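You operate a simulated robot arm through the tools that you are given. There is no shell and no other tool.

The job below is to be done with a simulated robot arm. You get a single attempt, and the scene is never put back.

JOB
Put things in order on the side leaf of the steam table. At the end: the white marked cup from the side leaf of the steam table is on the brown small carton (marked "Cups"); the orange jelly from the side leaf of the steam table stands where the white marked cup stood; the white bun from the side leaf of the steam table stands where the orange jelly stood; the cream squeeze bottle stands where the white bun stood; whatever was shut is shut again. Leave all else as you found it, and nothing knocked over. Set down upright: marked cup.

Only the result counts: the job must be done as asked and must still hold three seconds after the hand-in. Knocking over, shifting, dropping, spilling or breaking anything else fails it.

ROBOT AND FRAMES
A 6-joint arm with a two-finger gripper, fixed in place. Base frame: the origin is at the foot of the arm, x ahead of it, y to its left, z up; the work surface is at about z = 0. Lengths are in cm, angles in rad, forces in N, time in s.
With the tool pointing down near the work surface it reaches from about 18 to 48 cm from the base axis. Its first joint turns from -1.152 to 1.152 rad. Payload 1.76 kg.
The tool frame sits at the grasp point between the pads (the TCP): z along the fingers, y along the line on which they close. The tips reach 2.9 cm beyond it. The gripper opens to 8.2 cm; its body begins 5.8 cm behind the TCP.
Orientation is told as [roll, pitch, yaw] about the base's x, y, z axes, in that order, counted from this pose: with the fingers straight down and closing along the base's y, the tool's x points along the base's -x, its y along +y and its z along -z.

CONTROLS
- The arm moves only by the tool nudge_tool. Its arguments are lists of equal length, an entry for each row: "slide": the shift along the base's x, y, z in cm, a list of three; "dr": the turn, a rotation vector about the base's x, y, z in rad, a list of three; "gripper": the gripper command, from -1 (fully open) to 1 (shut), values between in proportion. In form: {"slide": [[dx, dy, dz], ...], "dr": [[ax, ay, az], ...], "gripper": [gripper, ...]}. A call has 1 to 20 rows; each row shifts and turns the commanded pose from where the row before left it. Each row takes 0.2 s and may step no farther than 5 cm and 0.15 rad from the row before; otherwise, or with a gripper value out of range, the whole call is refused. A pose out of reach is approached as far as the arm can. The call stops where the force on the tool passes 40 N (or 10 N more than at its start, if that is more) or the arm is blocked; 0.2 s more then pass. The fingers move at their own pace (about 20.35 cm/s each) and stop on an object; they squeeze with about 22 N. The grip force told is the motor's: it shows also when the fingers shut on nothing. Time passes only in rows, and 0.2 s behind the last, so rows that do not move let the fingers close. The reply holds the time, the measured pose of the TCP, the force on the tool along the base axes, the opening and the grip force, in the units named above and with some noise, with the torque about the TCP (base axes, N m) and any sound that the robot's microphone picked up, and new pictures: "views" is both (left out), scene, wrist or none.
- Cameras (640 x 400 px; columns grow to the right, rows downward): "scene" is fixed at [3.3, 32.92, 42.04]; the picture's right is [-0.91, -0.42, 0.00], its down [-0.27, 0.58, -0.77] and it looks along [0.32, -0.70, -0.64] (base axes); focal length 214 px, centre (320, 200). "wrist" rides on the gripper at [7.9, 0.4, -9] in the tool frame; the picture's right is [-0.05, 1.00, 0.00], its down [-0.71, -0.04, -0.71] and it looks along [-0.71, -0.04, 0.71] (tool axes); focal length 256 px, centre (320, 200). There is no depth. A picture from a camera that has moved, and an enlarged one, comes with that camera's place and axes in the base frame and with its lens. The place of the scene camera against the robot may be out by one fixed shift of up to 1.2 cm in any direction.
- inspect(camera, box): a new picture of the part [left, top, right, bottom] of that camera's present view, enlarged. It takes no simulated time.
- job_done(): hands the job in; it is judged then, once.

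Places have to be worked out from the pictures, the camera data and where the tool is seen. Open the gripper and draw the arm clear of the work before you hand the job in, unless the task says otherwise.

The tools are called by a JSON object that holds its "fn" and its "kwargs". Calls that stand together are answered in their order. nudge_tool: Moves the arm, as the interface text tells. Its arguments: {"type":"object","properties":{"slide":{"type":"array"},"dr":{"type":"array"},"gripper":{"type":"array"},"views":{"type":"string","enum":["both","scene","wrist","none"]}},"required":["slide","dr","gripper"]} The other tools are called the same way: inspect (camera, box) takes an enlarged picture of a part of a camera's view; job_done () hands the job in.

At the start:

```text
time: 0.0
tcp_pos: [28.12, 7.61, 32.13]
orientation: [-0.004, -0.001, -0.001]
ft_force: [0.3, -0.3, -0.5]
moment: [0.04, -0.01, -0.02]
finger_gap: 8.2
finger_force: 0.0
```

scene: 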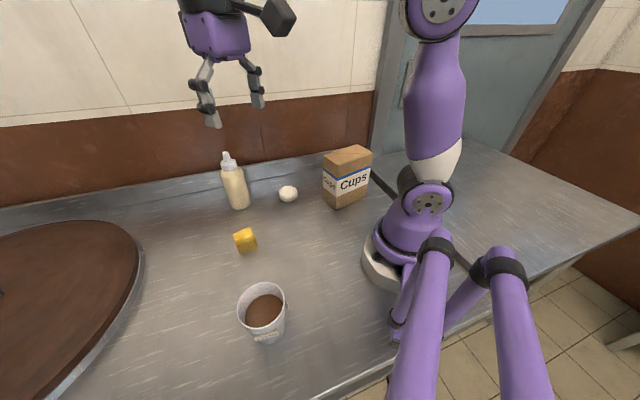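
wrist: 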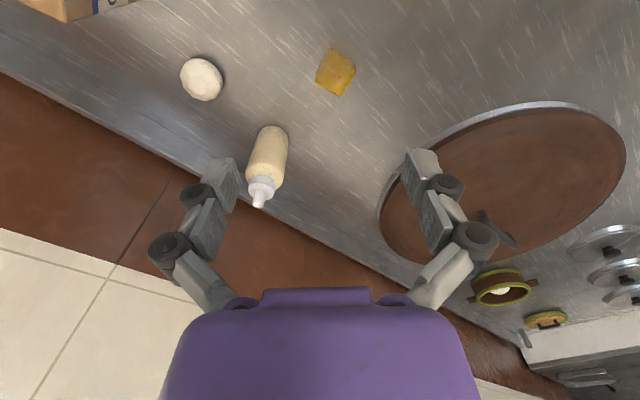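

I'll look at enlarged views of the objects first before planning.

{"fn": "inspect", "kwargs": {"camera": "scene", "box": [200, 260, 330, 360]}}

{"fn": "inspect", "kwargs": {"camera": "scene", "box": [200, 130, 390, 260]}}

{"fn": "inspect", "kwargs": {"camera": "wrist", "box": [160, 20, 400, 220]}}

```text
4.00 times, centred on (265, 310) of scene
camera zoom: at [3.3, 32.92, 42.04], right [-0.91, -0.42, 0.0], down [-0.27, 0.58, -0.77], along [0.32, -0.7, -0.64], focal length 858 px, centre (540, -240)
```

zoom: 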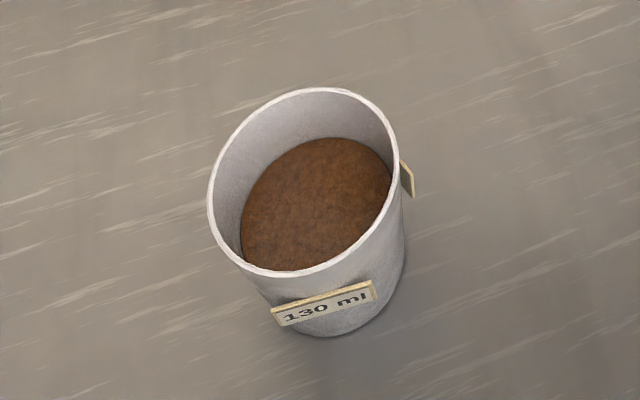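

```text
3.08 times, centred on (295, 195) of scene
camera zoom: at [3.3, 32.92, 42.04], right [-0.91, -0.42, 0.0], down [-0.27, 0.58, -0.77], along [0.32, -0.7, -0.64], focal length 660 px, centre (397, 215)
```

zoom: 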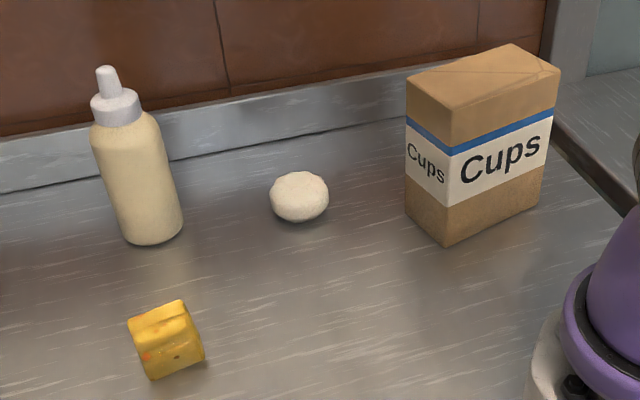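

```text
2.00 times, centred on (280, 120) of wrist
camera zoom: at [20.14, 8.07, 41.11], right [0.05, 1.0, 0.0], down [0.71, -0.04, 0.71], along [0.71, -0.04, -0.71], focal length 512 px, centre (400, 360)
```

zoom: 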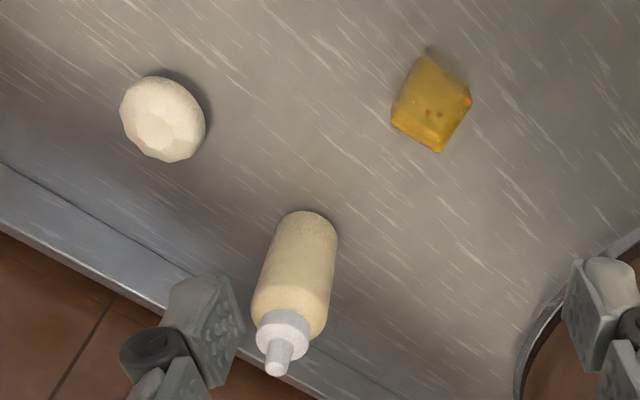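

The scene shows the cup (filled, with "130 ml" tags), jelly, bun, bottle and carton all well apart. My estimates: cup ≈ (17.8, 22.9), jelly ≈ (33.4, 9.6), bun ≈ (33.4, -10.2), bottle ≈ (44.6, -1.8), carton centre ≈ (17.6, -17.8). I move toward the cup, staying high, to view it with the wrist camera.

{"fn": "nudge_tool", "kwargs": {"slide": [[-2.3, 2.2, -1.6], [-2.3, 2.2, -1.6], [-2.3, 2.2, -1.6], [-2.3, 2.2, -1.6], [-2.3, 2.2, -1.6], [-2.3, 2.2, -1.6], [0, 0, 0]], "dr": [[0, 0, 0], [0, 0, 0], [0, 0, 0], [0, 0, 0], [0, 0, 0], [0, 0, 0], [0, 0, 0]], "gripper": [-1, -1, -1, -1, -1, -1, -1]}}

```text
time: 1.6
tcp_pos: [14.29, 21.11, 22.41]
orientation: [-0.002, -0.002, 0.0]
ft_force: [0.9, 0.2, 0.0]
moment: [-0.03, 0.0, -0.01]
finger_gap: 8.19
finger_force: 0.0
camera wrist: at [6.33, 21.53, 31.5], right [0.05, 1.0, 0.0], down [0.71, -0.04, 0.71], along [0.71, -0.04, -0.71], focal length 256 px, centre (320, 200)
```

scene: 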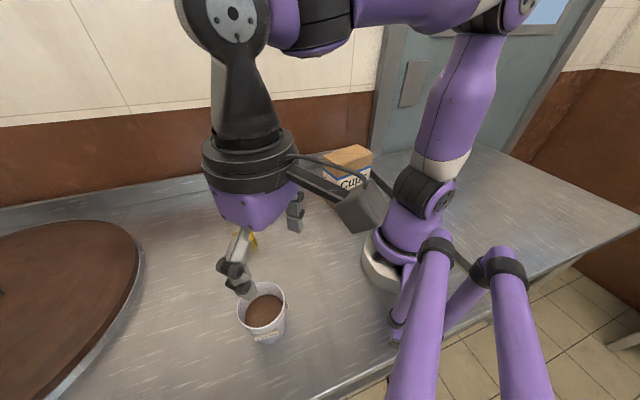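
wrist: 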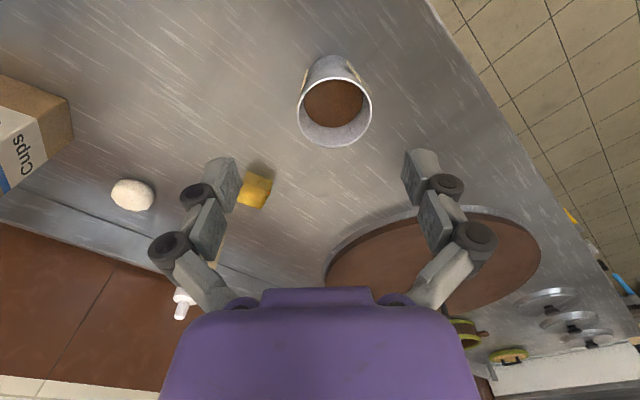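

{"fn": "inspect", "kwargs": {"camera": "wrist", "box": [260, 40, 420, 160]}}

{"fn": "inspect", "kwargs": {"camera": "wrist", "box": [0, 60, 300, 260]}}

```text
3.33 times, centred on (340, 100) of wrist
camera zoom: at [6.33, 21.53, 31.5], right [0.05, 1.0, 0.0], down [0.71, -0.04, 0.71], along [0.71, -0.04, -0.71], focal length 853 px, centre (253, 533)
```

zoom: 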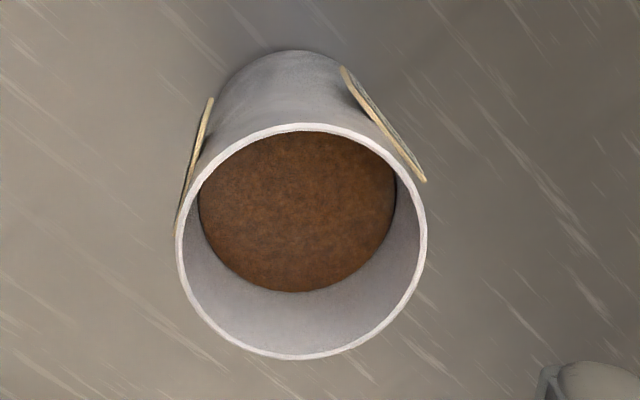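

```text
2.00 times, centred on (150, 160) of wrist
camera zoom: at [6.33, 21.53, 31.5], right [0.05, 1.0, 0.0], down [0.71, -0.04, 0.71], along [0.71, -0.04, -0.71], focal length 512 px, centre (660, 280)
```

zoom: 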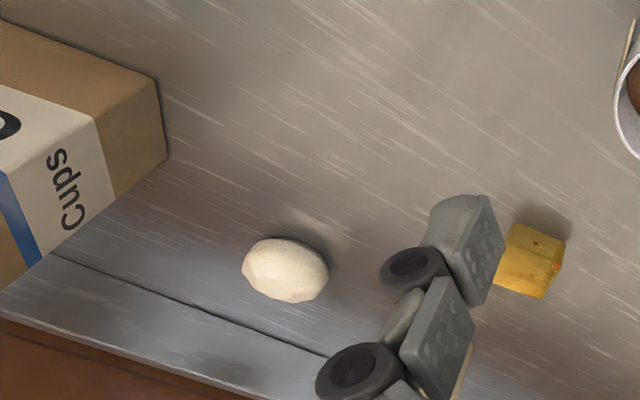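

Cup rim centre works out to about (17.8, 22.35), height ≈ 8.2 cm, rim diameter ≈ 7.2 cm; the tags stick out at about z 3.5–4.4, so I'll grip the upper part above them. Moving above the cup to refine the position.

{"fn": "nudge_tool", "kwargs": {"slide": [[1.2, 0.4, -2.0], [1.2, 0.4, -2.0], [1.1, 0.4, -2.4], [0, 0, 0], [0, 0, 0]], "dr": [[0, 0, 0], [0, 0, 0], [0, 0, 0], [0, 0, 0], [0, 0, 0]], "gripper": [-1, -1, -1, -1, -1]}}

```text
time: 2.8
tcp_pos: [17.75, 22.27, 16.04]
orientation: [-0.001, -0.002, 0.0]
ft_force: [-0.3, -0.7, -0.9]
moment: [0.05, -0.03, 0.06]
finger_gap: 8.22
finger_force: 0.0
camera wrist: at [9.91, 22.67, 25.01], right [0.05, 1.0, 0.0], down [0.71, -0.04, 0.71], along [0.71, -0.04, -0.71], focal length 256 px, centre (320, 200)
```

scene: 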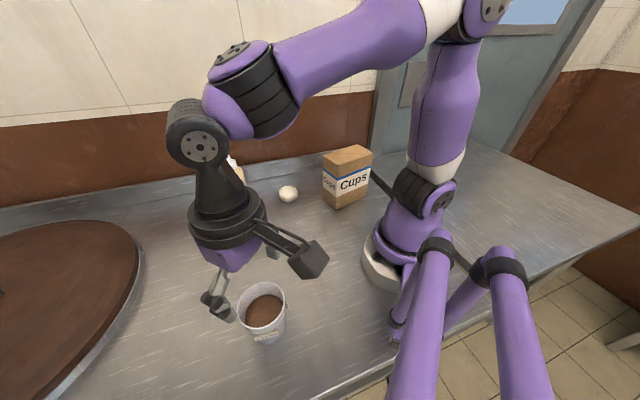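
wrist: 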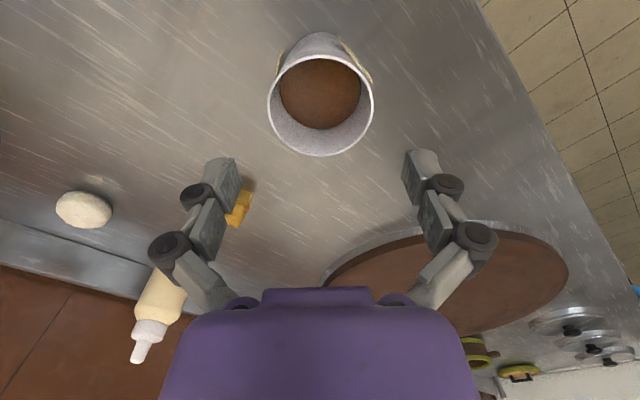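

{"fn": "inspect", "kwargs": {"camera": "wrist", "box": [240, 20, 400, 170]}}

{"fn": "inspect", "kwargs": {"camera": "scene", "box": [300, 135, 390, 220]}}

{"fn": "inspect", "kwargs": {"camera": "wrist", "box": [20, 150, 280, 370]}}

```text
2.67 times, centred on (320, 95) of wrist
camera zoom: at [9.91, 22.67, 25.01], right [0.05, 1.0, 0.0], down [0.71, -0.04, 0.71], along [0.71, -0.04, -0.71], focal length 683 px, centre (320, 480)
```

zoom: 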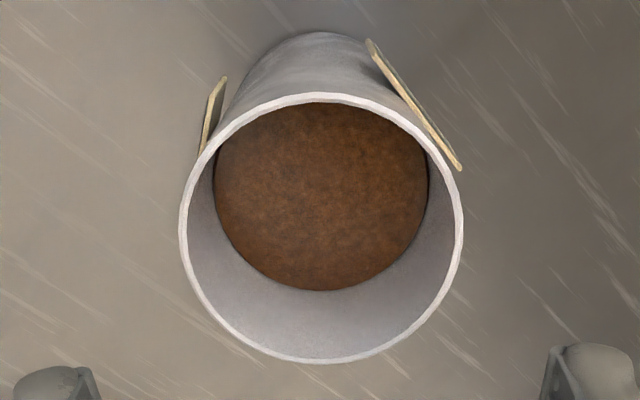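

```text
4.71 times, centred on (345, 178) of scene
camera zoom: at [3.3, 32.92, 42.04], right [-0.91, -0.42, 0.0], down [-0.27, 0.58, -0.77], along [0.32, -0.7, -0.64], focal length 1009 px, centre (202, 306)
```

zoom: 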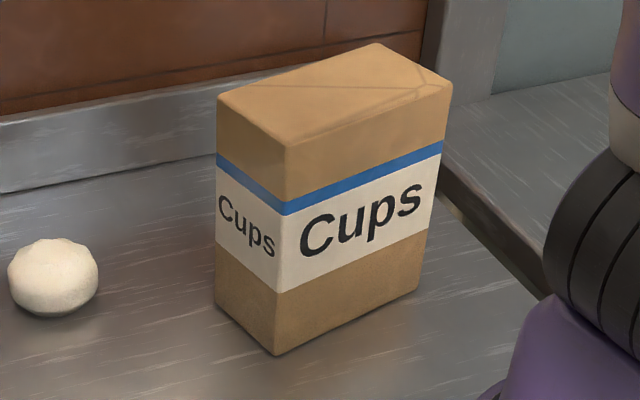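

```text
1.82 times, centred on (150, 260) of wrist
camera zoom: at [9.91, 22.67, 25.01], right [0.05, 1.0, 0.0], down [0.71, -0.04, 0.71], along [0.71, -0.04, -0.71], focal length 465 px, centre (629, 91)
```

zoom: 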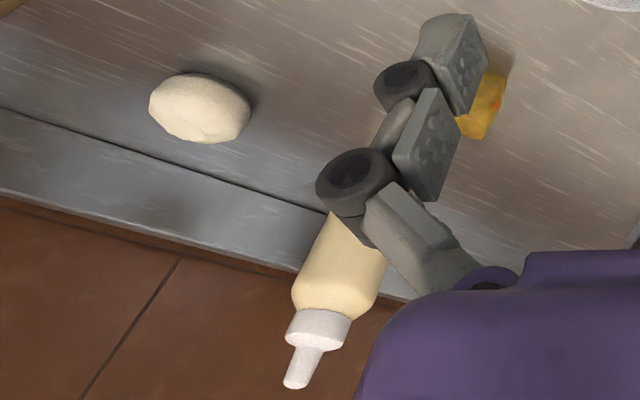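

Cup rim centre refines to y ≈ 22.27, x ≈ 18.0. I descend until the tips are just above the rim level and check clearance.

{"fn": "nudge_tool", "kwargs": {"slide": [[0.2, 0, -1.5], [0, 0, -1.5], [0, 0, -1.2], [0, 0, 0]], "dr": [[0, 0, 0], [0, 0, 0], [0, 0, 0], [0, 0, 0]], "gripper": [-1, -1, -1, -1]}}

```text
time: 3.8
tcp_pos: [18.01, 22.13, 11.87]
orientation: [-0.002, -0.002, 0.001]
ft_force: [0.2, 0.1, -0.2]
moment: [-0.01, -0.01, 0.01]
finger_gap: 8.2
finger_force: 0.0
camera wrist: at [10.05, 22.57, 20.89], right [0.05, 1.0, 0.0], down [0.71, -0.04, 0.71], along [0.71, -0.04, -0.71], focal length 256 px, centre (320, 200)
```

scene: 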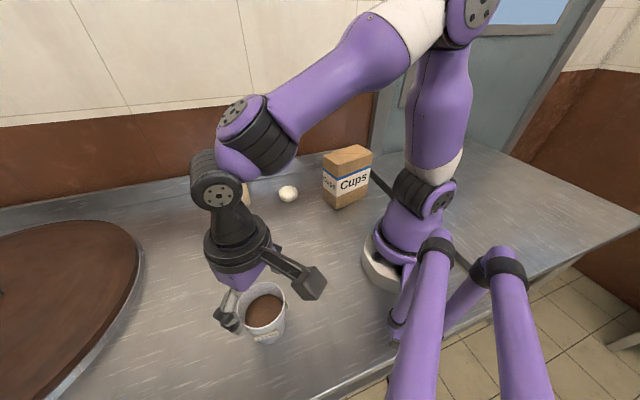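
wrist: 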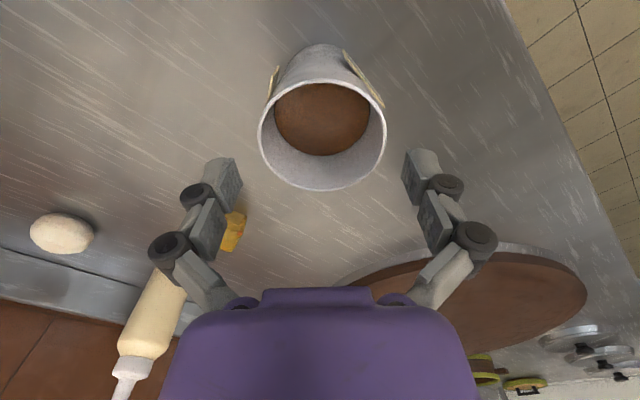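

{"fn": "inspect", "kwargs": {"camera": "wrist", "box": [200, 30, 440, 230]}}

```text
2.00 times, centred on (320, 130) of wrist
camera zoom: at [10.05, 22.57, 20.89], right [0.05, 1.0, 0.0], down [0.71, -0.04, 0.71], along [0.71, -0.04, -0.71], focal length 512 px, centre (320, 340)
```

zoom: 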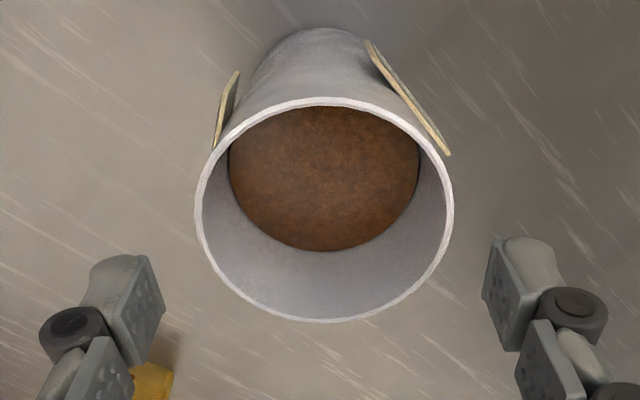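

The fingers straddle the rim symmetrically (rim centre ≈ (18.15, 22.27)). I descend slowly to TCP z ≈ 8.3 with the gripper open.

{"fn": "nudge_tool", "kwargs": {"slide": [[0.15, 0.05, -0.6], [0, 0, -0.6], [0, 0, -0.6], [0, 0, -0.6], [0, 0, -0.6], [0, 0, -0.6], [0, 0, 0]], "dr": [[0, 0, 0], [0, 0, 0], [0, 0, 0], [0, 0, 0], [0, 0, 0], [0, 0, 0], [0, 0, 0]], "gripper": [-1, -1, -1, -1, -1, -1, -1]}}

```text
time: 5.4
tcp_pos: [18.17, 22.14, 8.37]
orientation: [-0.002, -0.003, -0.001]
ft_force: [1.1, -0.7, 0.1]
moment: [0.0, 0.03, 0.01]
finger_gap: 8.2
finger_force: 0.1
camera wrist: at [10.17, 22.51, 17.3], right [0.05, 1.0, 0.0], down [0.71, -0.04, 0.71], along [0.71, -0.04, -0.71], focal length 256 px, centre (320, 200)
```

scene: 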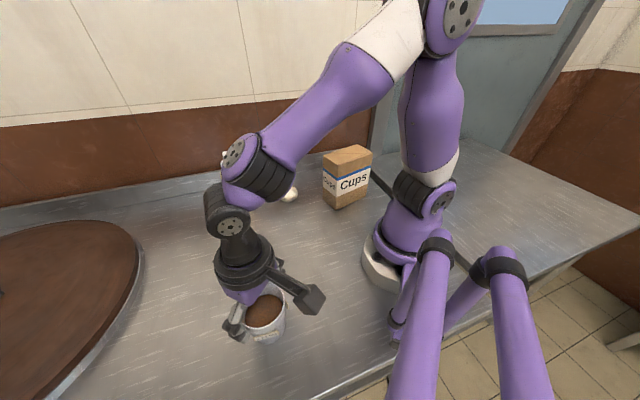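
wrist: 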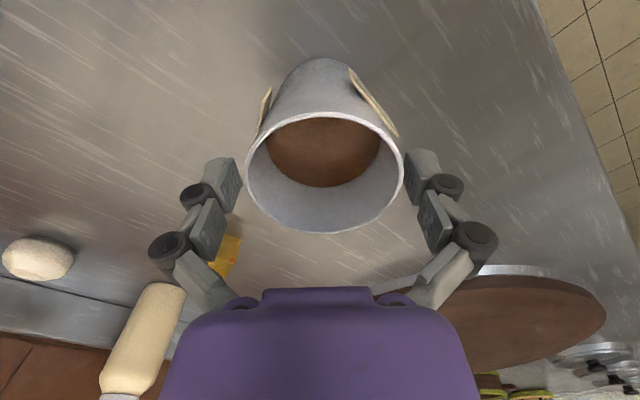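

{"fn": "inspect", "kwargs": {"camera": "scene", "box": [200, 260, 330, 360]}}

{"fn": "inspect", "kwargs": {"camera": "wrist", "box": [200, 50, 440, 250]}}

```text
4.00 times, centred on (265, 310) of scene
camera zoom: at [3.3, 32.92, 42.04], right [-0.91, -0.42, 0.0], down [-0.27, 0.58, -0.77], along [0.32, -0.7, -0.64], focal length 858 px, centre (540, -240)
```

zoom: 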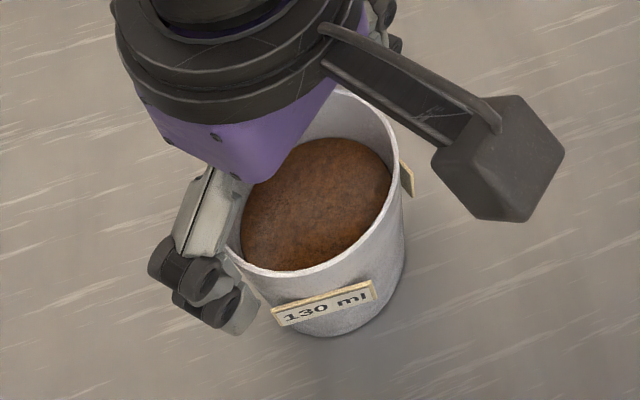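

```text
2.00 times, centred on (320, 150) of wrist
camera zoom: at [10.17, 22.51, 17.3], right [0.05, 1.0, 0.0], down [0.71, -0.04, 0.71], along [0.71, -0.04, -0.71], focal length 512 px, centre (320, 300)
```

zoom: 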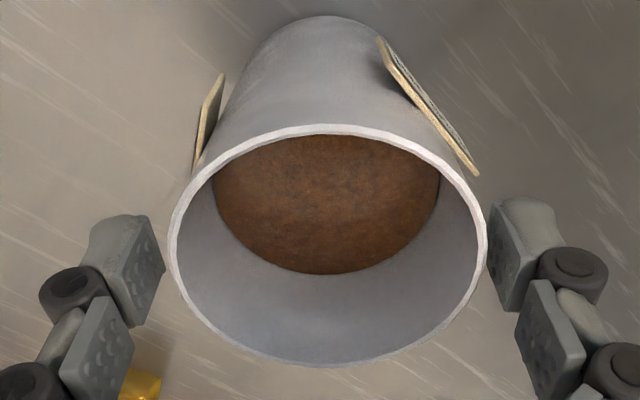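

The pads straddle the cup evenly, with tips above the tags. I close gradually to a gap near 7 cm and watch grip force.

{"fn": "nudge_tool", "kwargs": {"slide": [[0, 0, 0], [0, 0, 0], [0, 0, 0], [0, 0, 0]], "dr": [[0, 0, 0], [0, 0, 0], [0, 0, 0], [0, 0, 0]], "gripper": [-0.85, -0.78, -0.74, -0.72], "views": "none"}}

```text
time: 6.4
tcp_pos: [18.04, 22.12, 8.38]
orientation: [-0.001, -0.001, -0.001]
ft_force: [-2.2, -0.8, 10.2]
moment: [-0.01, 0.13, 0.05]
finger_gap: 7.27
finger_force: 22.6
```

Contact at a gap of 7.27 cm with full motor force; I ease the command slightly to see whether a softer grip is possible.

{"fn": "nudge_tool", "kwargs": {"slide": [[0, 0, 0], [0, 0, 0]], "dr": [[0, 0, 0], [0, 0, 0]], "gripper": [-0.76, -0.76]}}

{"fn": "inspect", "kwargs": {"camera": "scene", "box": [200, 260, 330, 360]}}

{"fn": "inspect", "kwargs": {"camera": "wrist", "box": [200, 50, 440, 250]}}

```text
time: 7.0
tcp_pos: [18.1, 22.12, 8.41]
orientation: [-0.001, -0.003, 0.001]
ft_force: [0.1, 0.5, 0.3]
moment: [-0.03, -0.02, 0.03]
finger_gap: 7.33
finger_force: 13.0
camera wrist: at [10.17, 22.51, 17.3], right [0.05, 1.0, 0.0], down [0.71, -0.04, 0.71], along [0.71, -0.04, -0.71], focal length 256 px, centre (320, 200)
```

scene: 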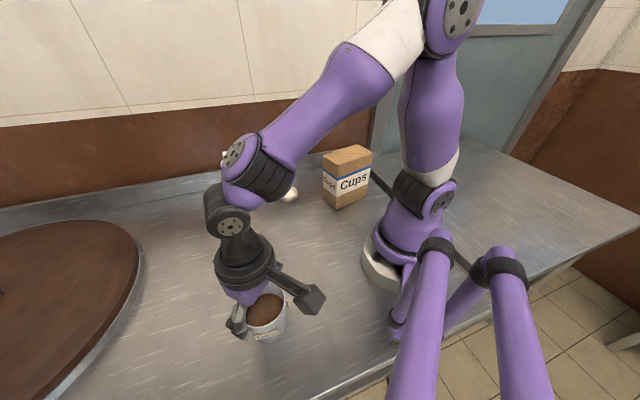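
wrist: 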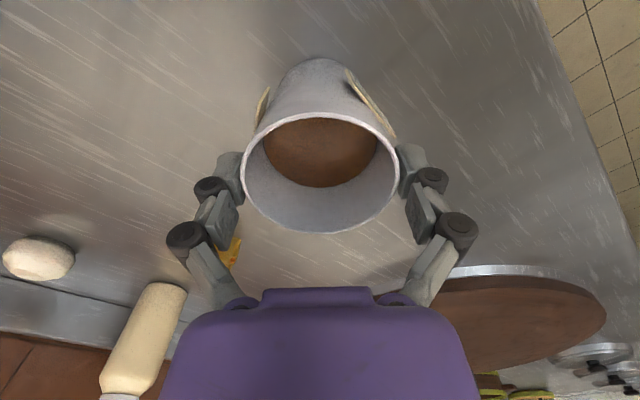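

```text
4.00 times, centred on (265, 310) of scene
camera zoom: at [3.3, 32.92, 42.04], right [-0.91, -0.42, 0.0], down [-0.27, 0.58, -0.77], along [0.32, -0.7, -0.64], focal length 858 px, centre (540, -240)
```

zoom: 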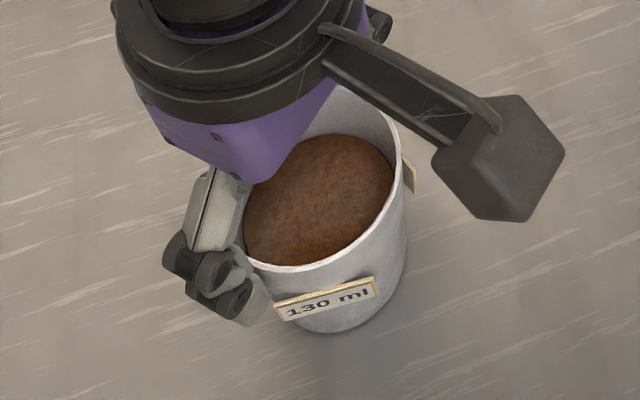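

```text
2.00 times, centred on (320, 150) of wrist
camera zoom: at [10.17, 22.51, 17.3], right [0.05, 1.0, 0.0], down [0.71, -0.04, 0.71], along [0.71, -0.04, -0.71], focal length 512 px, centre (320, 300)
```

zoom: 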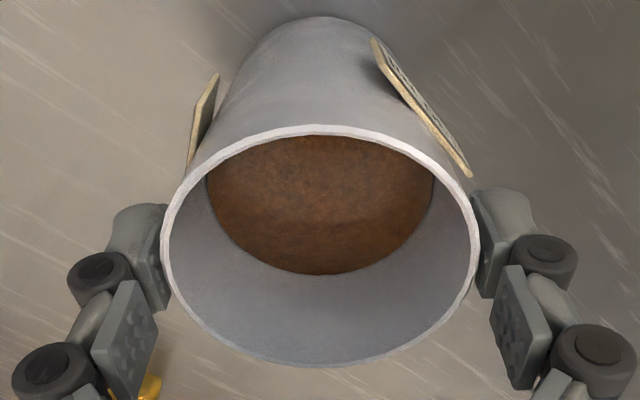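

Soft grip is available (13 N at -0.76). I use about -0.75 and lift slowly, then check that the cup hangs upright.

{"fn": "nudge_tool", "kwargs": {"slide": [[0, 0, 0], [0, 0, 0.3], [0, 0, 0.5], [0, 0, 0.6], [0, 0, 0.6], [0, 0, 0.5], [0, 0, 0.3], [0, 0, 0]], "dr": [[0, 0, 0], [0, 0, 0], [0, 0, 0], [0, 0, 0], [0, 0, 0], [0, 0, 0], [0, 0, 0], [0, 0, 0]], "gripper": [-0.74, -0.74, -0.74, -0.74, -0.74, -0.74, -0.74, -0.74]}}

{"fn": "inspect", "kwargs": {"camera": "scene", "box": [200, 260, 330, 360]}}

{"fn": "inspect", "kwargs": {"camera": "wrist", "box": [200, 50, 440, 250]}}

```text
time: 8.8
tcp_pos: [18.02, 22.06, 11.04]
orientation: [-0.002, -0.001, 0.002]
ft_force: [0.8, -0.3, -1.5]
moment: [-0.02, -0.02, -0.01]
finger_gap: 7.29
finger_force: 22.2
camera wrist: at [10.15, 22.51, 20.11], right [0.05, 1.0, 0.0], down [0.71, -0.04, 0.71], along [0.71, -0.04, -0.71], focal length 256 px, centre (320, 200)
```

scene: 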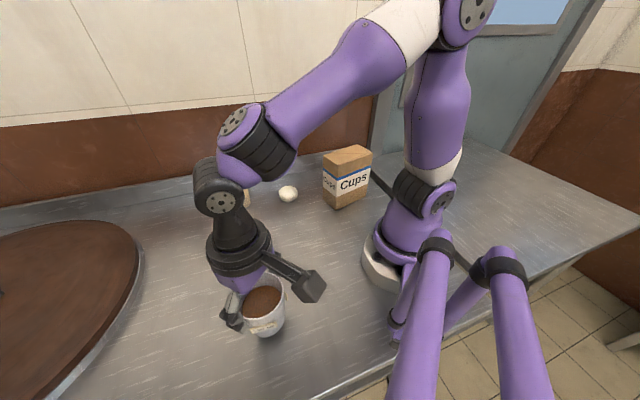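
wrist: 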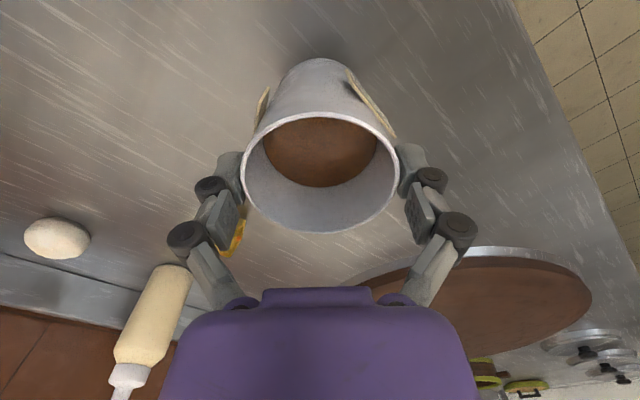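

```text
4.00 times, centred on (265, 310) of scene
camera zoom: at [3.3, 32.92, 42.04], right [-0.91, -0.42, 0.0], down [-0.27, 0.58, -0.77], along [0.32, -0.7, -0.64], focal length 858 px, centre (540, -240)
```

zoom: 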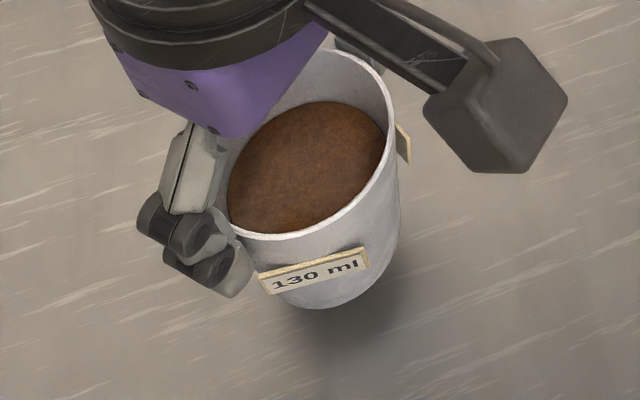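

```text
2.00 times, centred on (320, 150) of wrist
camera zoom: at [10.15, 22.51, 20.11], right [0.05, 1.0, 0.0], down [0.71, -0.04, 0.71], along [0.71, -0.04, -0.71], focal length 512 px, centre (320, 300)
```

zoom: 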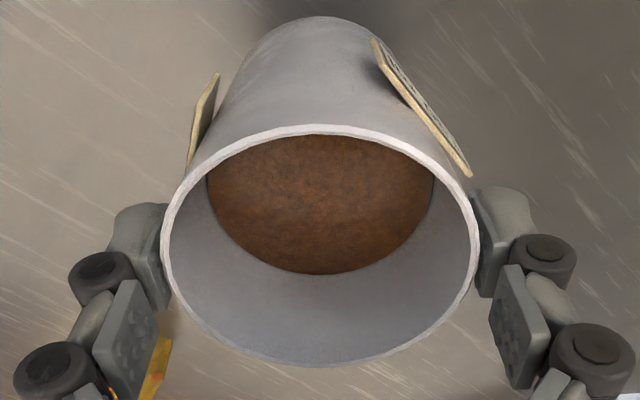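

The cup is held firmly and upright (bottom ≈ 8.4 cm below the TCP). The carton top computes to z ≈ 14.7 with centre ≈ (17.8, -18.0); I raise the cup to TCP z ≈ 27 smoothly.

{"fn": "nudge_tool", "kwargs": {"slide": [[0, 0, 0.5], [0, 0, 1.0], [0, 0, 1.5], [0, 0, 1.5], [0, 0, 1.5], [0, 0, 1.5], [0, 0, 1.5], [0, 0, 1.5], [0, 0, 1.5], [0, 0, 1.5], [0, 0, 1.0], [0, 0, 0.8], [0, 0, 0.5], [0, 0, 0.2]], "dr": [[0, 0, 0], [0, 0, 0], [0, 0, 0], [0, 0, 0], [0, 0, 0], [0, 0, 0], [0, 0, 0], [0, 0, 0], [0, 0, 0], [0, 0, 0], [0, 0, 0], [0, 0, 0], [0, 0, 0], [0, 0, 0]], "gripper": [-0.74, -0.74, -0.74, -0.74, -0.74, -0.74, -0.74, -0.74, -0.74, -0.74, -0.74, -0.74, -0.74, -0.74], "views": "wrist"}}

```text
time: 11.8
tcp_pos: [18.18, 22.18, 27.02]
orientation: [0.0, 0.0, 0.0]
ft_force: [0.3, -0.5, -2.2]
moment: [0.01, 0.02, -0.01]
finger_gap: 7.3
finger_force: 22.4
camera wrist: at [10.22, 22.5, 36.04], right [0.05, 1.0, 0.0], down [0.71, -0.04, 0.71], along [0.71, -0.04, -0.71], focal length 256 px, centre (320, 200)
```

wrist: 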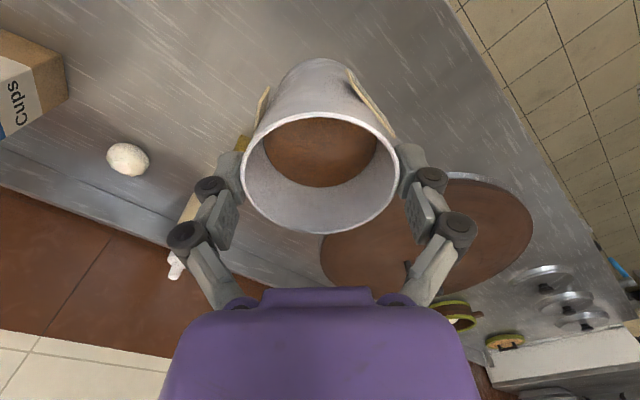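

Still held steady and upright. Now I carry the cup along an arc around the base toward the carton side, at safe height.

{"fn": "nudge_tool", "kwargs": {"slide": [[0.7, -0.7, 0], [1.3, -1.35, 0], [1.3, -1.35, 0], [1.3, -1.35, 0], [1.3, -1.4, 0], [0.8, -1.6, 0], [0.8, -1.6, 0], [0.8, -1.6, 0], [0.8, -1.6, 0], [0.8, -1.6, 0], [0.12, -2.0, 0], [0.12, -2.0, 0], [0.13, -2.0, 0], [0.13, -2.0, 0], [-0.5, -2.0, 0], [-0.5, -2.0, 0], [-0.5, -1.8, 0], [-0.3, -1.3, 0], [-0.2, -0.9, 0]], "dr": [[0, 0, 0], [0, 0, 0], [0, 0, 0], [0, 0, 0], [0, 0, 0], [0, 0, 0], [0, 0, 0], [0, 0, 0], [0, 0, 0], [0, 0, 0], [0, 0, 0], [0, 0, 0], [0, 0, 0], [0, 0, 0], [0, 0, 0], [0, 0, 0], [0, 0, 0], [0, 0, 0], [0, 0, 0]], "gripper": [-0.74, -0.74, -0.74, -0.74, -0.74, -0.74, -0.74, -0.74, -0.74, -0.74, -0.74, -0.74, -0.74, -0.74, -0.74, -0.74, -0.74, -0.74, -0.74]}}

```text
time: 15.8
tcp_pos: [26.48, -7.88, 27.05]
orientation: [-0.002, -0.002, 0.001]
ft_force: [-0.1, -0.3, -1.7]
moment: [0.0, 0.0, -0.01]
finger_gap: 7.31
finger_force: 21.8
camera wrist: at [18.59, -7.58, 36.1], right [0.05, 1.0, 0.0], down [0.71, -0.04, 0.71], along [0.71, -0.04, -0.71], focal length 256 px, centre (320, 200)
```

scene: 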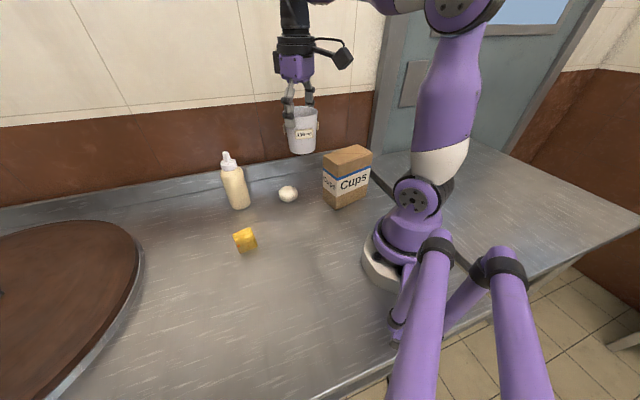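
wrist: 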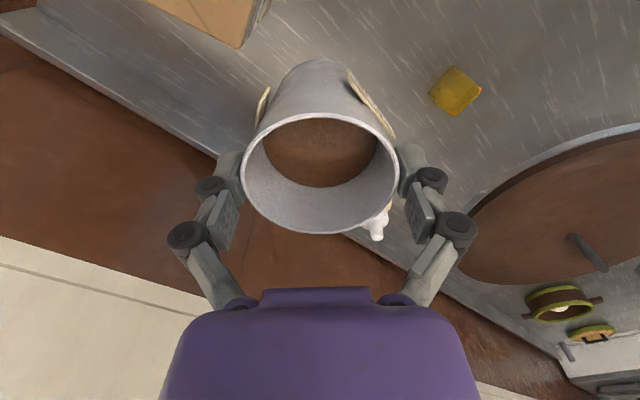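

{"fn": "inspect", "kwargs": {"camera": "wrist", "box": [120, 0, 300, 110]}}

{"fn": "inspect", "kwargs": {"camera": "scene", "box": [260, 90, 400, 220]}}

```text
3.56 times, centred on (210, 55) of wrist
camera zoom: at [18.59, -7.58, 36.1], right [0.05, 1.0, 0.0], down [0.71, -0.04, 0.71], along [0.71, -0.04, -0.71], focal length 910 px, centre (711, 716)
```

zoom: 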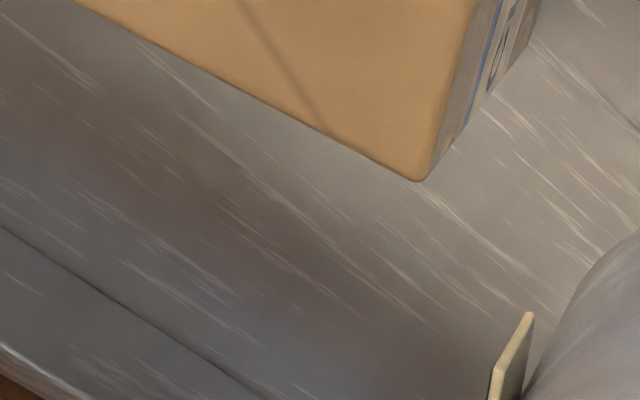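

```text
3.08 times, centred on (330, 155) of scene
camera zoom: at [3.3, 32.92, 42.04], right [-0.91, -0.42, 0.0], down [-0.27, 0.58, -0.77], along [0.32, -0.7, -0.64], focal length 660 px, centre (289, 338)
```

zoom: 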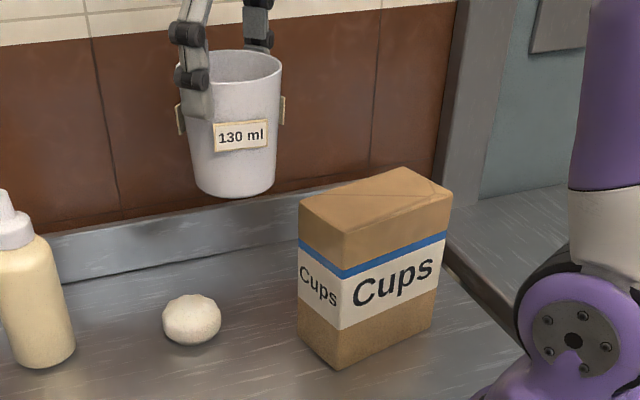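

Combining both cameras gives the carton top at z ≈ 14.45 and its centre ≈ (18.1, -17.4). I move the cup above it.

{"fn": "nudge_tool", "kwargs": {"slide": [[-0.42, -0.48, 0], [-0.84, -0.95, 0], [-1.26, -1.43, 0], [-1.51, -1.71, 0], [-1.51, -1.71, 0], [-1.26, -1.43, 0], [-0.84, -0.95, 0], [-0.5, -0.57, 0], [-0.25, -0.28, 0], [0, 0, 0]], "dr": [[0, 0, 0], [0, 0, 0], [0, 0, 0], [0, 0, 0], [0, 0, 0], [0, 0, 0], [0, 0, 0], [0, 0, 0], [0, 0, 0], [0, 0, 0]], "gripper": [-0.74, -0.74, -0.74, -0.74, -0.74, -0.74, -0.74, -0.74, -0.74, -0.74]}}

{"fn": "inspect", "kwargs": {"camera": "scene", "box": [280, 70, 420, 220]}}

{"fn": "inspect", "kwargs": {"camera": "wrist", "box": [160, 0, 480, 250]}}

```text
time: 18.0
tcp_pos: [18.07, -17.47, 27.02]
orientation: [0.0, -0.002, 0.001]
ft_force: [0.5, -0.1, -1.0]
moment: [0.03, 0.04, 0.0]
finger_gap: 7.27
finger_force: 21.7
camera wrist: at [10.17, -17.09, 35.99], right [0.05, 1.0, 0.0], down [0.71, -0.04, 0.71], along [0.71, -0.04, -0.71], focal length 256 px, centre (320, 200)
```

scene: 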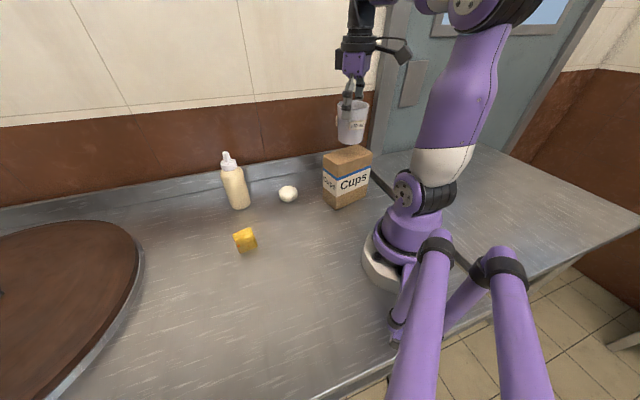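
wrist: 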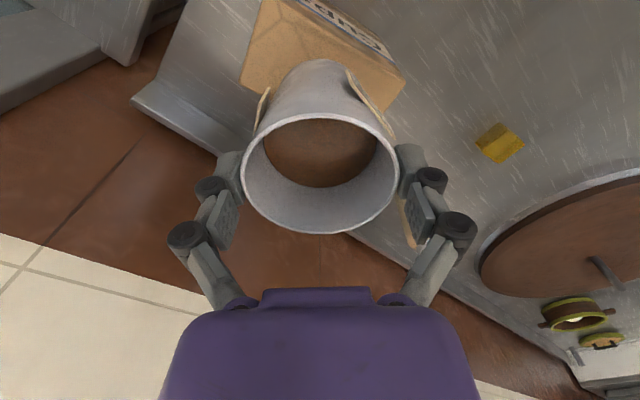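

```text
2.67 times, centred on (350, 145) of scene
camera zoom: at [3.3, 32.92, 42.04], right [-0.91, -0.42, 0.0], down [-0.27, 0.58, -0.77], along [0.32, -0.7, -0.64], focal length 572 px, centre (240, 347)
```

zoom: 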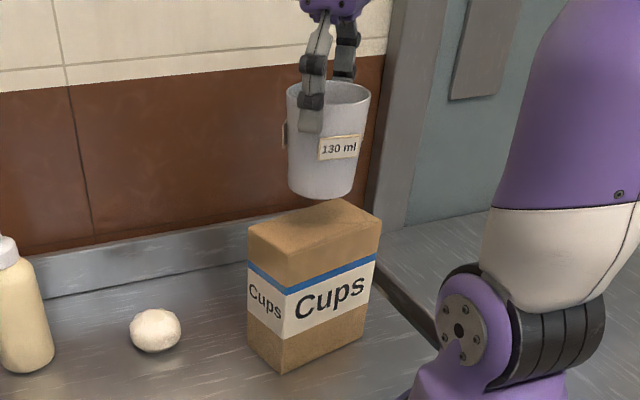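

```text
1.60 times, centred on (320, 125) of wrist
camera zoom: at [10.17, -17.09, 35.99], right [0.05, 1.0, 0.0], down [0.71, -0.04, 0.71], along [0.71, -0.04, -0.71], focal length 410 px, centre (320, 320)
```

zoom: 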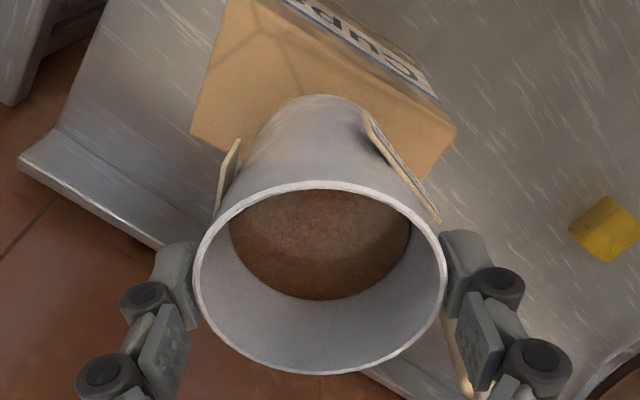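

The carton-top diagonal from the wrist view has its midpoint at (18.2, -17.44), so the cup is centred. I lower 3.4 cm, leaving under a centimetre of clearance.

{"fn": "nudge_tool", "kwargs": {"slide": [[0.1, 0, -0.4], [0, 0, -0.8], [0, 0, -0.9], [0, 0, -0.6], [0, 0, -0.4], [0, 0, -0.2], [0, 0, -0.1], [0, 0, 0]], "dr": [[0, 0, 0], [0, 0, 0], [0, 0, 0], [0, 0, 0], [0, 0, 0], [0, 0, 0], [0, 0, 0], [0, 0, 0]], "gripper": [-0.74, -0.74, -0.74, -0.74, -0.74, -0.74, -0.74, -0.74]}}

{"fn": "inspect", "kwargs": {"camera": "scene", "box": [300, 90, 400, 220]}}

```text
time: 19.8
tcp_pos: [18.12, -17.64, 23.69]
orientation: [0.0, -0.002, -0.001]
ft_force: [0.0, 0.3, -2.2]
moment: [0.01, -0.03, -0.02]
finger_gap: 7.29
finger_force: 21.9
camera wrist: at [10.29, -17.14, 32.67], right [0.05, 1.0, 0.0], down [0.71, -0.04, 0.71], along [0.71, -0.04, -0.71], focal length 256 px, centre (320, 200)
```

scene: 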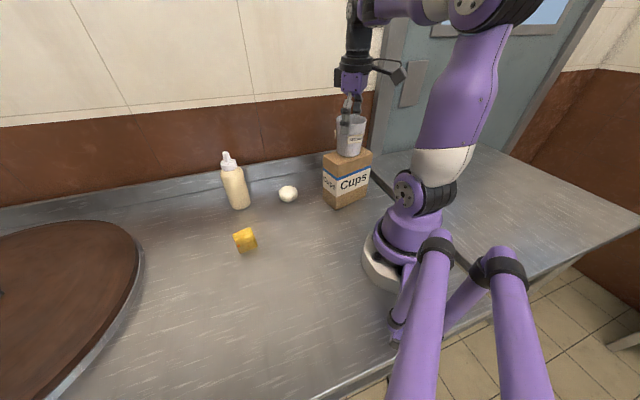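
wrist: 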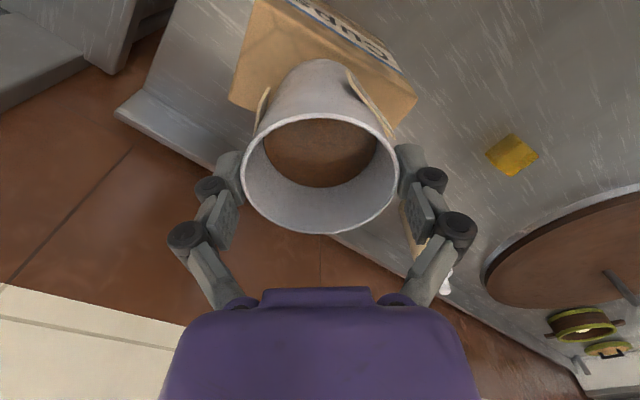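

```text
3.08 times, centred on (350, 155) of scene
camera zoom: at [3.3, 32.92, 42.04], right [-0.91, -0.42, 0.0], down [-0.27, 0.58, -0.77], along [0.32, -0.7, -0.64], focal length 660 px, centre (228, 338)
```

zoom: 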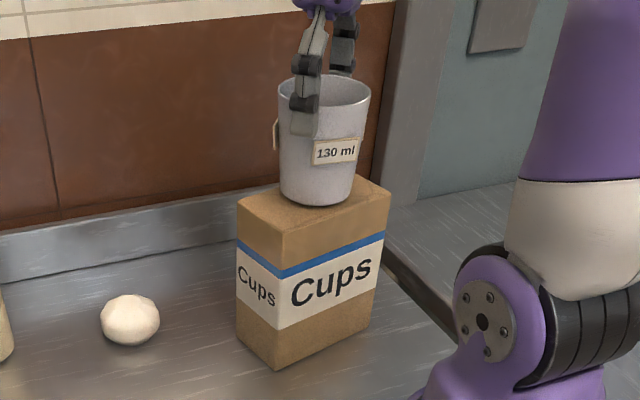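

About half a centimetre remains. I lower in fine steps and watch the vertical force.

{"fn": "nudge_tool", "kwargs": {"slide": [[0, 0, -0.1], [0, 0, -0.1], [0, 0, -0.1], [0, 0, -0.1]], "dr": [[0, 0, 0], [0, 0, 0], [0, 0, 0], [0, 0, 0]], "gripper": [-0.74, -0.74, -0.74, -0.74], "views": "none"}}

```text
time: 20.8
tcp_pos: [18.19, -17.51, 23.4]
orientation: [0.001, -0.002, 0.001]
ft_force: [1.0, -0.6, -1.0]
moment: [-0.02, -0.01, -0.01]
finger_gap: 7.25
finger_force: 22.4
```

{"fn": "nudge_tool", "kwargs": {"slide": [[0, 0, -0.1], [0, 0, -0.1], [0, 0, 0]], "dr": [[0, 0, 0], [0, 0, 0], [0, 0, 0]], "gripper": [-0.74, -0.74, -0.74], "views": "none"}}

```text
time: 21.6
tcp_pos: [18.21, -17.49, 23.15]
orientation: [-0.002, -0.002, 0.002]
ft_force: [2.3, 3.5, 12.2]
moment: [0.02, -0.09, 0.04]
finger_gap: 7.34
finger_force: 22.1
```

Contact with the carton top (12 N upward). I back off a hair, then open slowly and look.

{"fn": "nudge_tool", "kwargs": {"slide": [[0, 0, 0.07], [0, 0, 0], [0, 0, 0], [0, 0, 0], [0, 0, 0], [0, 0, 0]], "dr": [[0, 0, 0], [0, 0, 0], [0, 0, 0], [0, 0, 0], [0, 0, 0], [0, 0, 0]], "gripper": [-0.74, -0.75, -0.77, -0.79, -0.81, -0.84]}}

{"fn": "inspect", "kwargs": {"camera": "scene", "box": [300, 90, 400, 220]}}

{"fn": "inspect", "kwargs": {"camera": "wrist", "box": [160, 0, 480, 250]}}

```text
time: 23.0
tcp_pos: [18.22, -17.54, 23.16]
orientation: [-0.001, -0.003, 0.0]
ft_force: [-0.6, 0.0, 0.8]
moment: [0.01, 0.01, 0.02]
finger_gap: 7.55
finger_force: 0.2
camera wrist: at [10.31, -17.15, 32.18], right [0.05, 1.0, 0.0], down [0.71, -0.04, 0.71], along [0.71, -0.04, -0.71], focal length 256 px, centre (320, 200)
```

scene: 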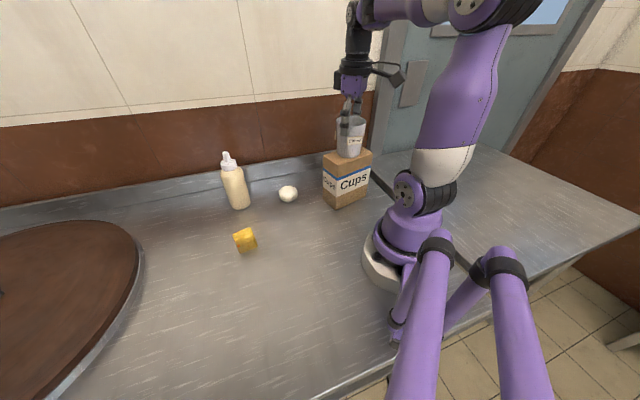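
wrist: 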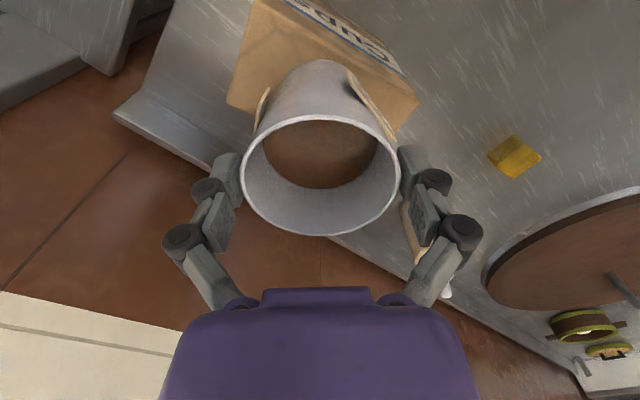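

```text
3.08 times, centred on (350, 155) of scene
camera zoom: at [3.3, 32.92, 42.04], right [-0.91, -0.42, 0.0], down [-0.27, 0.58, -0.77], along [0.32, -0.7, -0.64], focal length 660 px, centre (228, 338)
```

zoom: 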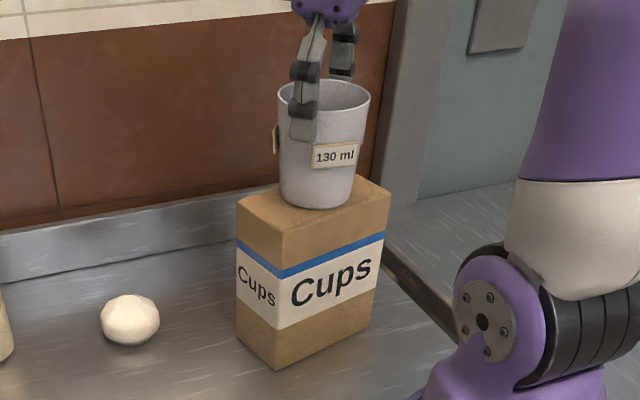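

```text
1.60 times, centred on (320, 125) of wrist
camera zoom: at [10.31, -17.15, 32.18], right [0.05, 1.0, 0.0], down [0.71, -0.04, 0.71], along [0.71, -0.04, -0.71], focal length 410 px, centre (320, 320)
```

zoom: 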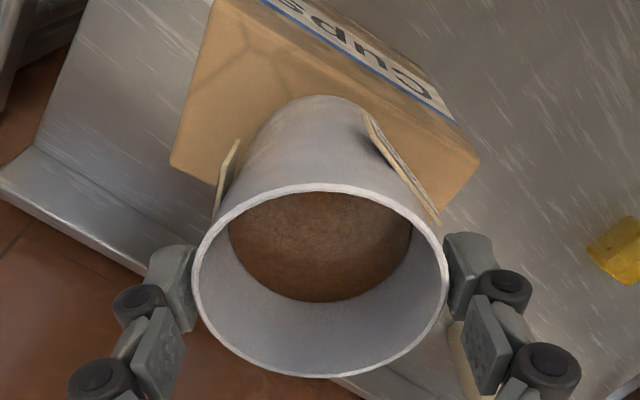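

The cup stands on the carton, fingers free. I open fully and rise straight up slowly.

{"fn": "nudge_tool", "kwargs": {"slide": [[0, 0, 0], [0, 0, 0], [0, 0, 0.3], [0, 0, 0.6], [0, 0, 0.8], [0, 0, 1.0], [0, 0, 1.0], [0, 0, 1.0], [0, 0, 1.0]], "dr": [[0, 0, 0], [0, 0, 0], [0, 0, 0], [0, 0, 0], [0, 0, 0], [0, 0, 0], [0, 0, 0], [0, 0, 0], [0, 0, 0]], "gripper": [-0.92, -1, -1, -1, -1, -1, -1, -1, -1]}}

{"fn": "inspect", "kwargs": {"camera": "scene", "box": [300, 90, 400, 220]}}

```text
time: 25.0
tcp_pos: [18.26, -17.48, 29.02]
orientation: [-0.002, -0.003, -0.002]
ft_force: [0.2, 0.8, -1.0]
moment: [0.01, -0.02, 0.02]
finger_gap: 8.22
finger_force: 0.1
camera wrist: at [10.36, -17.11, 37.98], right [0.05, 1.0, 0.0], down [0.71, -0.04, 0.71], along [0.71, -0.04, -0.71], focal length 256 px, centre (320, 200)
```

scene: 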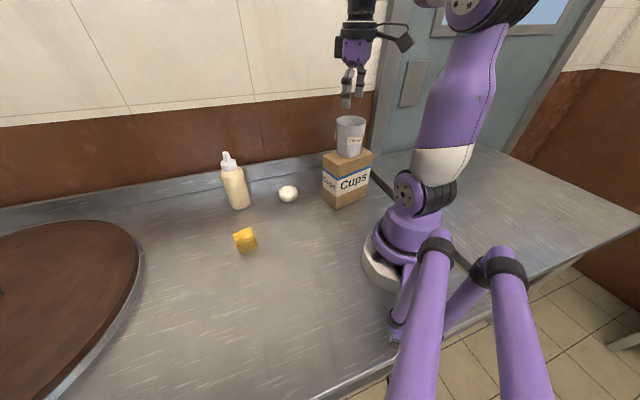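
wrist: 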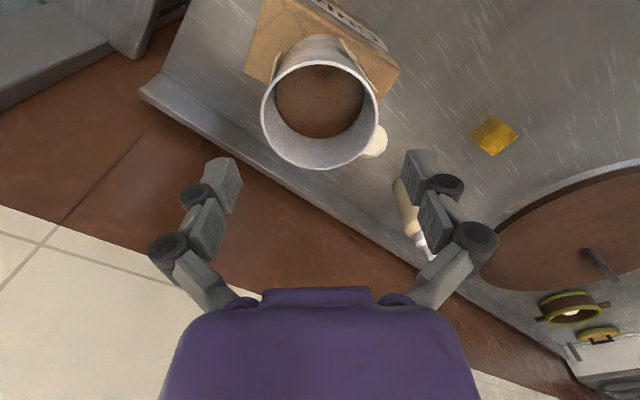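

```text
3.08 times, centred on (350, 155) of scene
camera zoom: at [3.3, 32.92, 42.04], right [-0.91, -0.42, 0.0], down [-0.27, 0.58, -0.77], along [0.32, -0.7, -0.64], focal length 660 px, centre (228, 338)
```

zoom: 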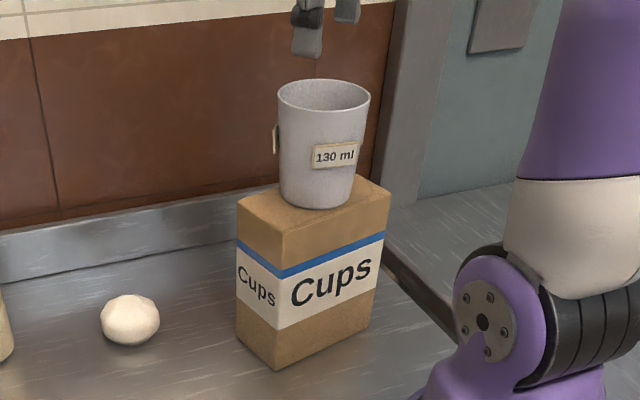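

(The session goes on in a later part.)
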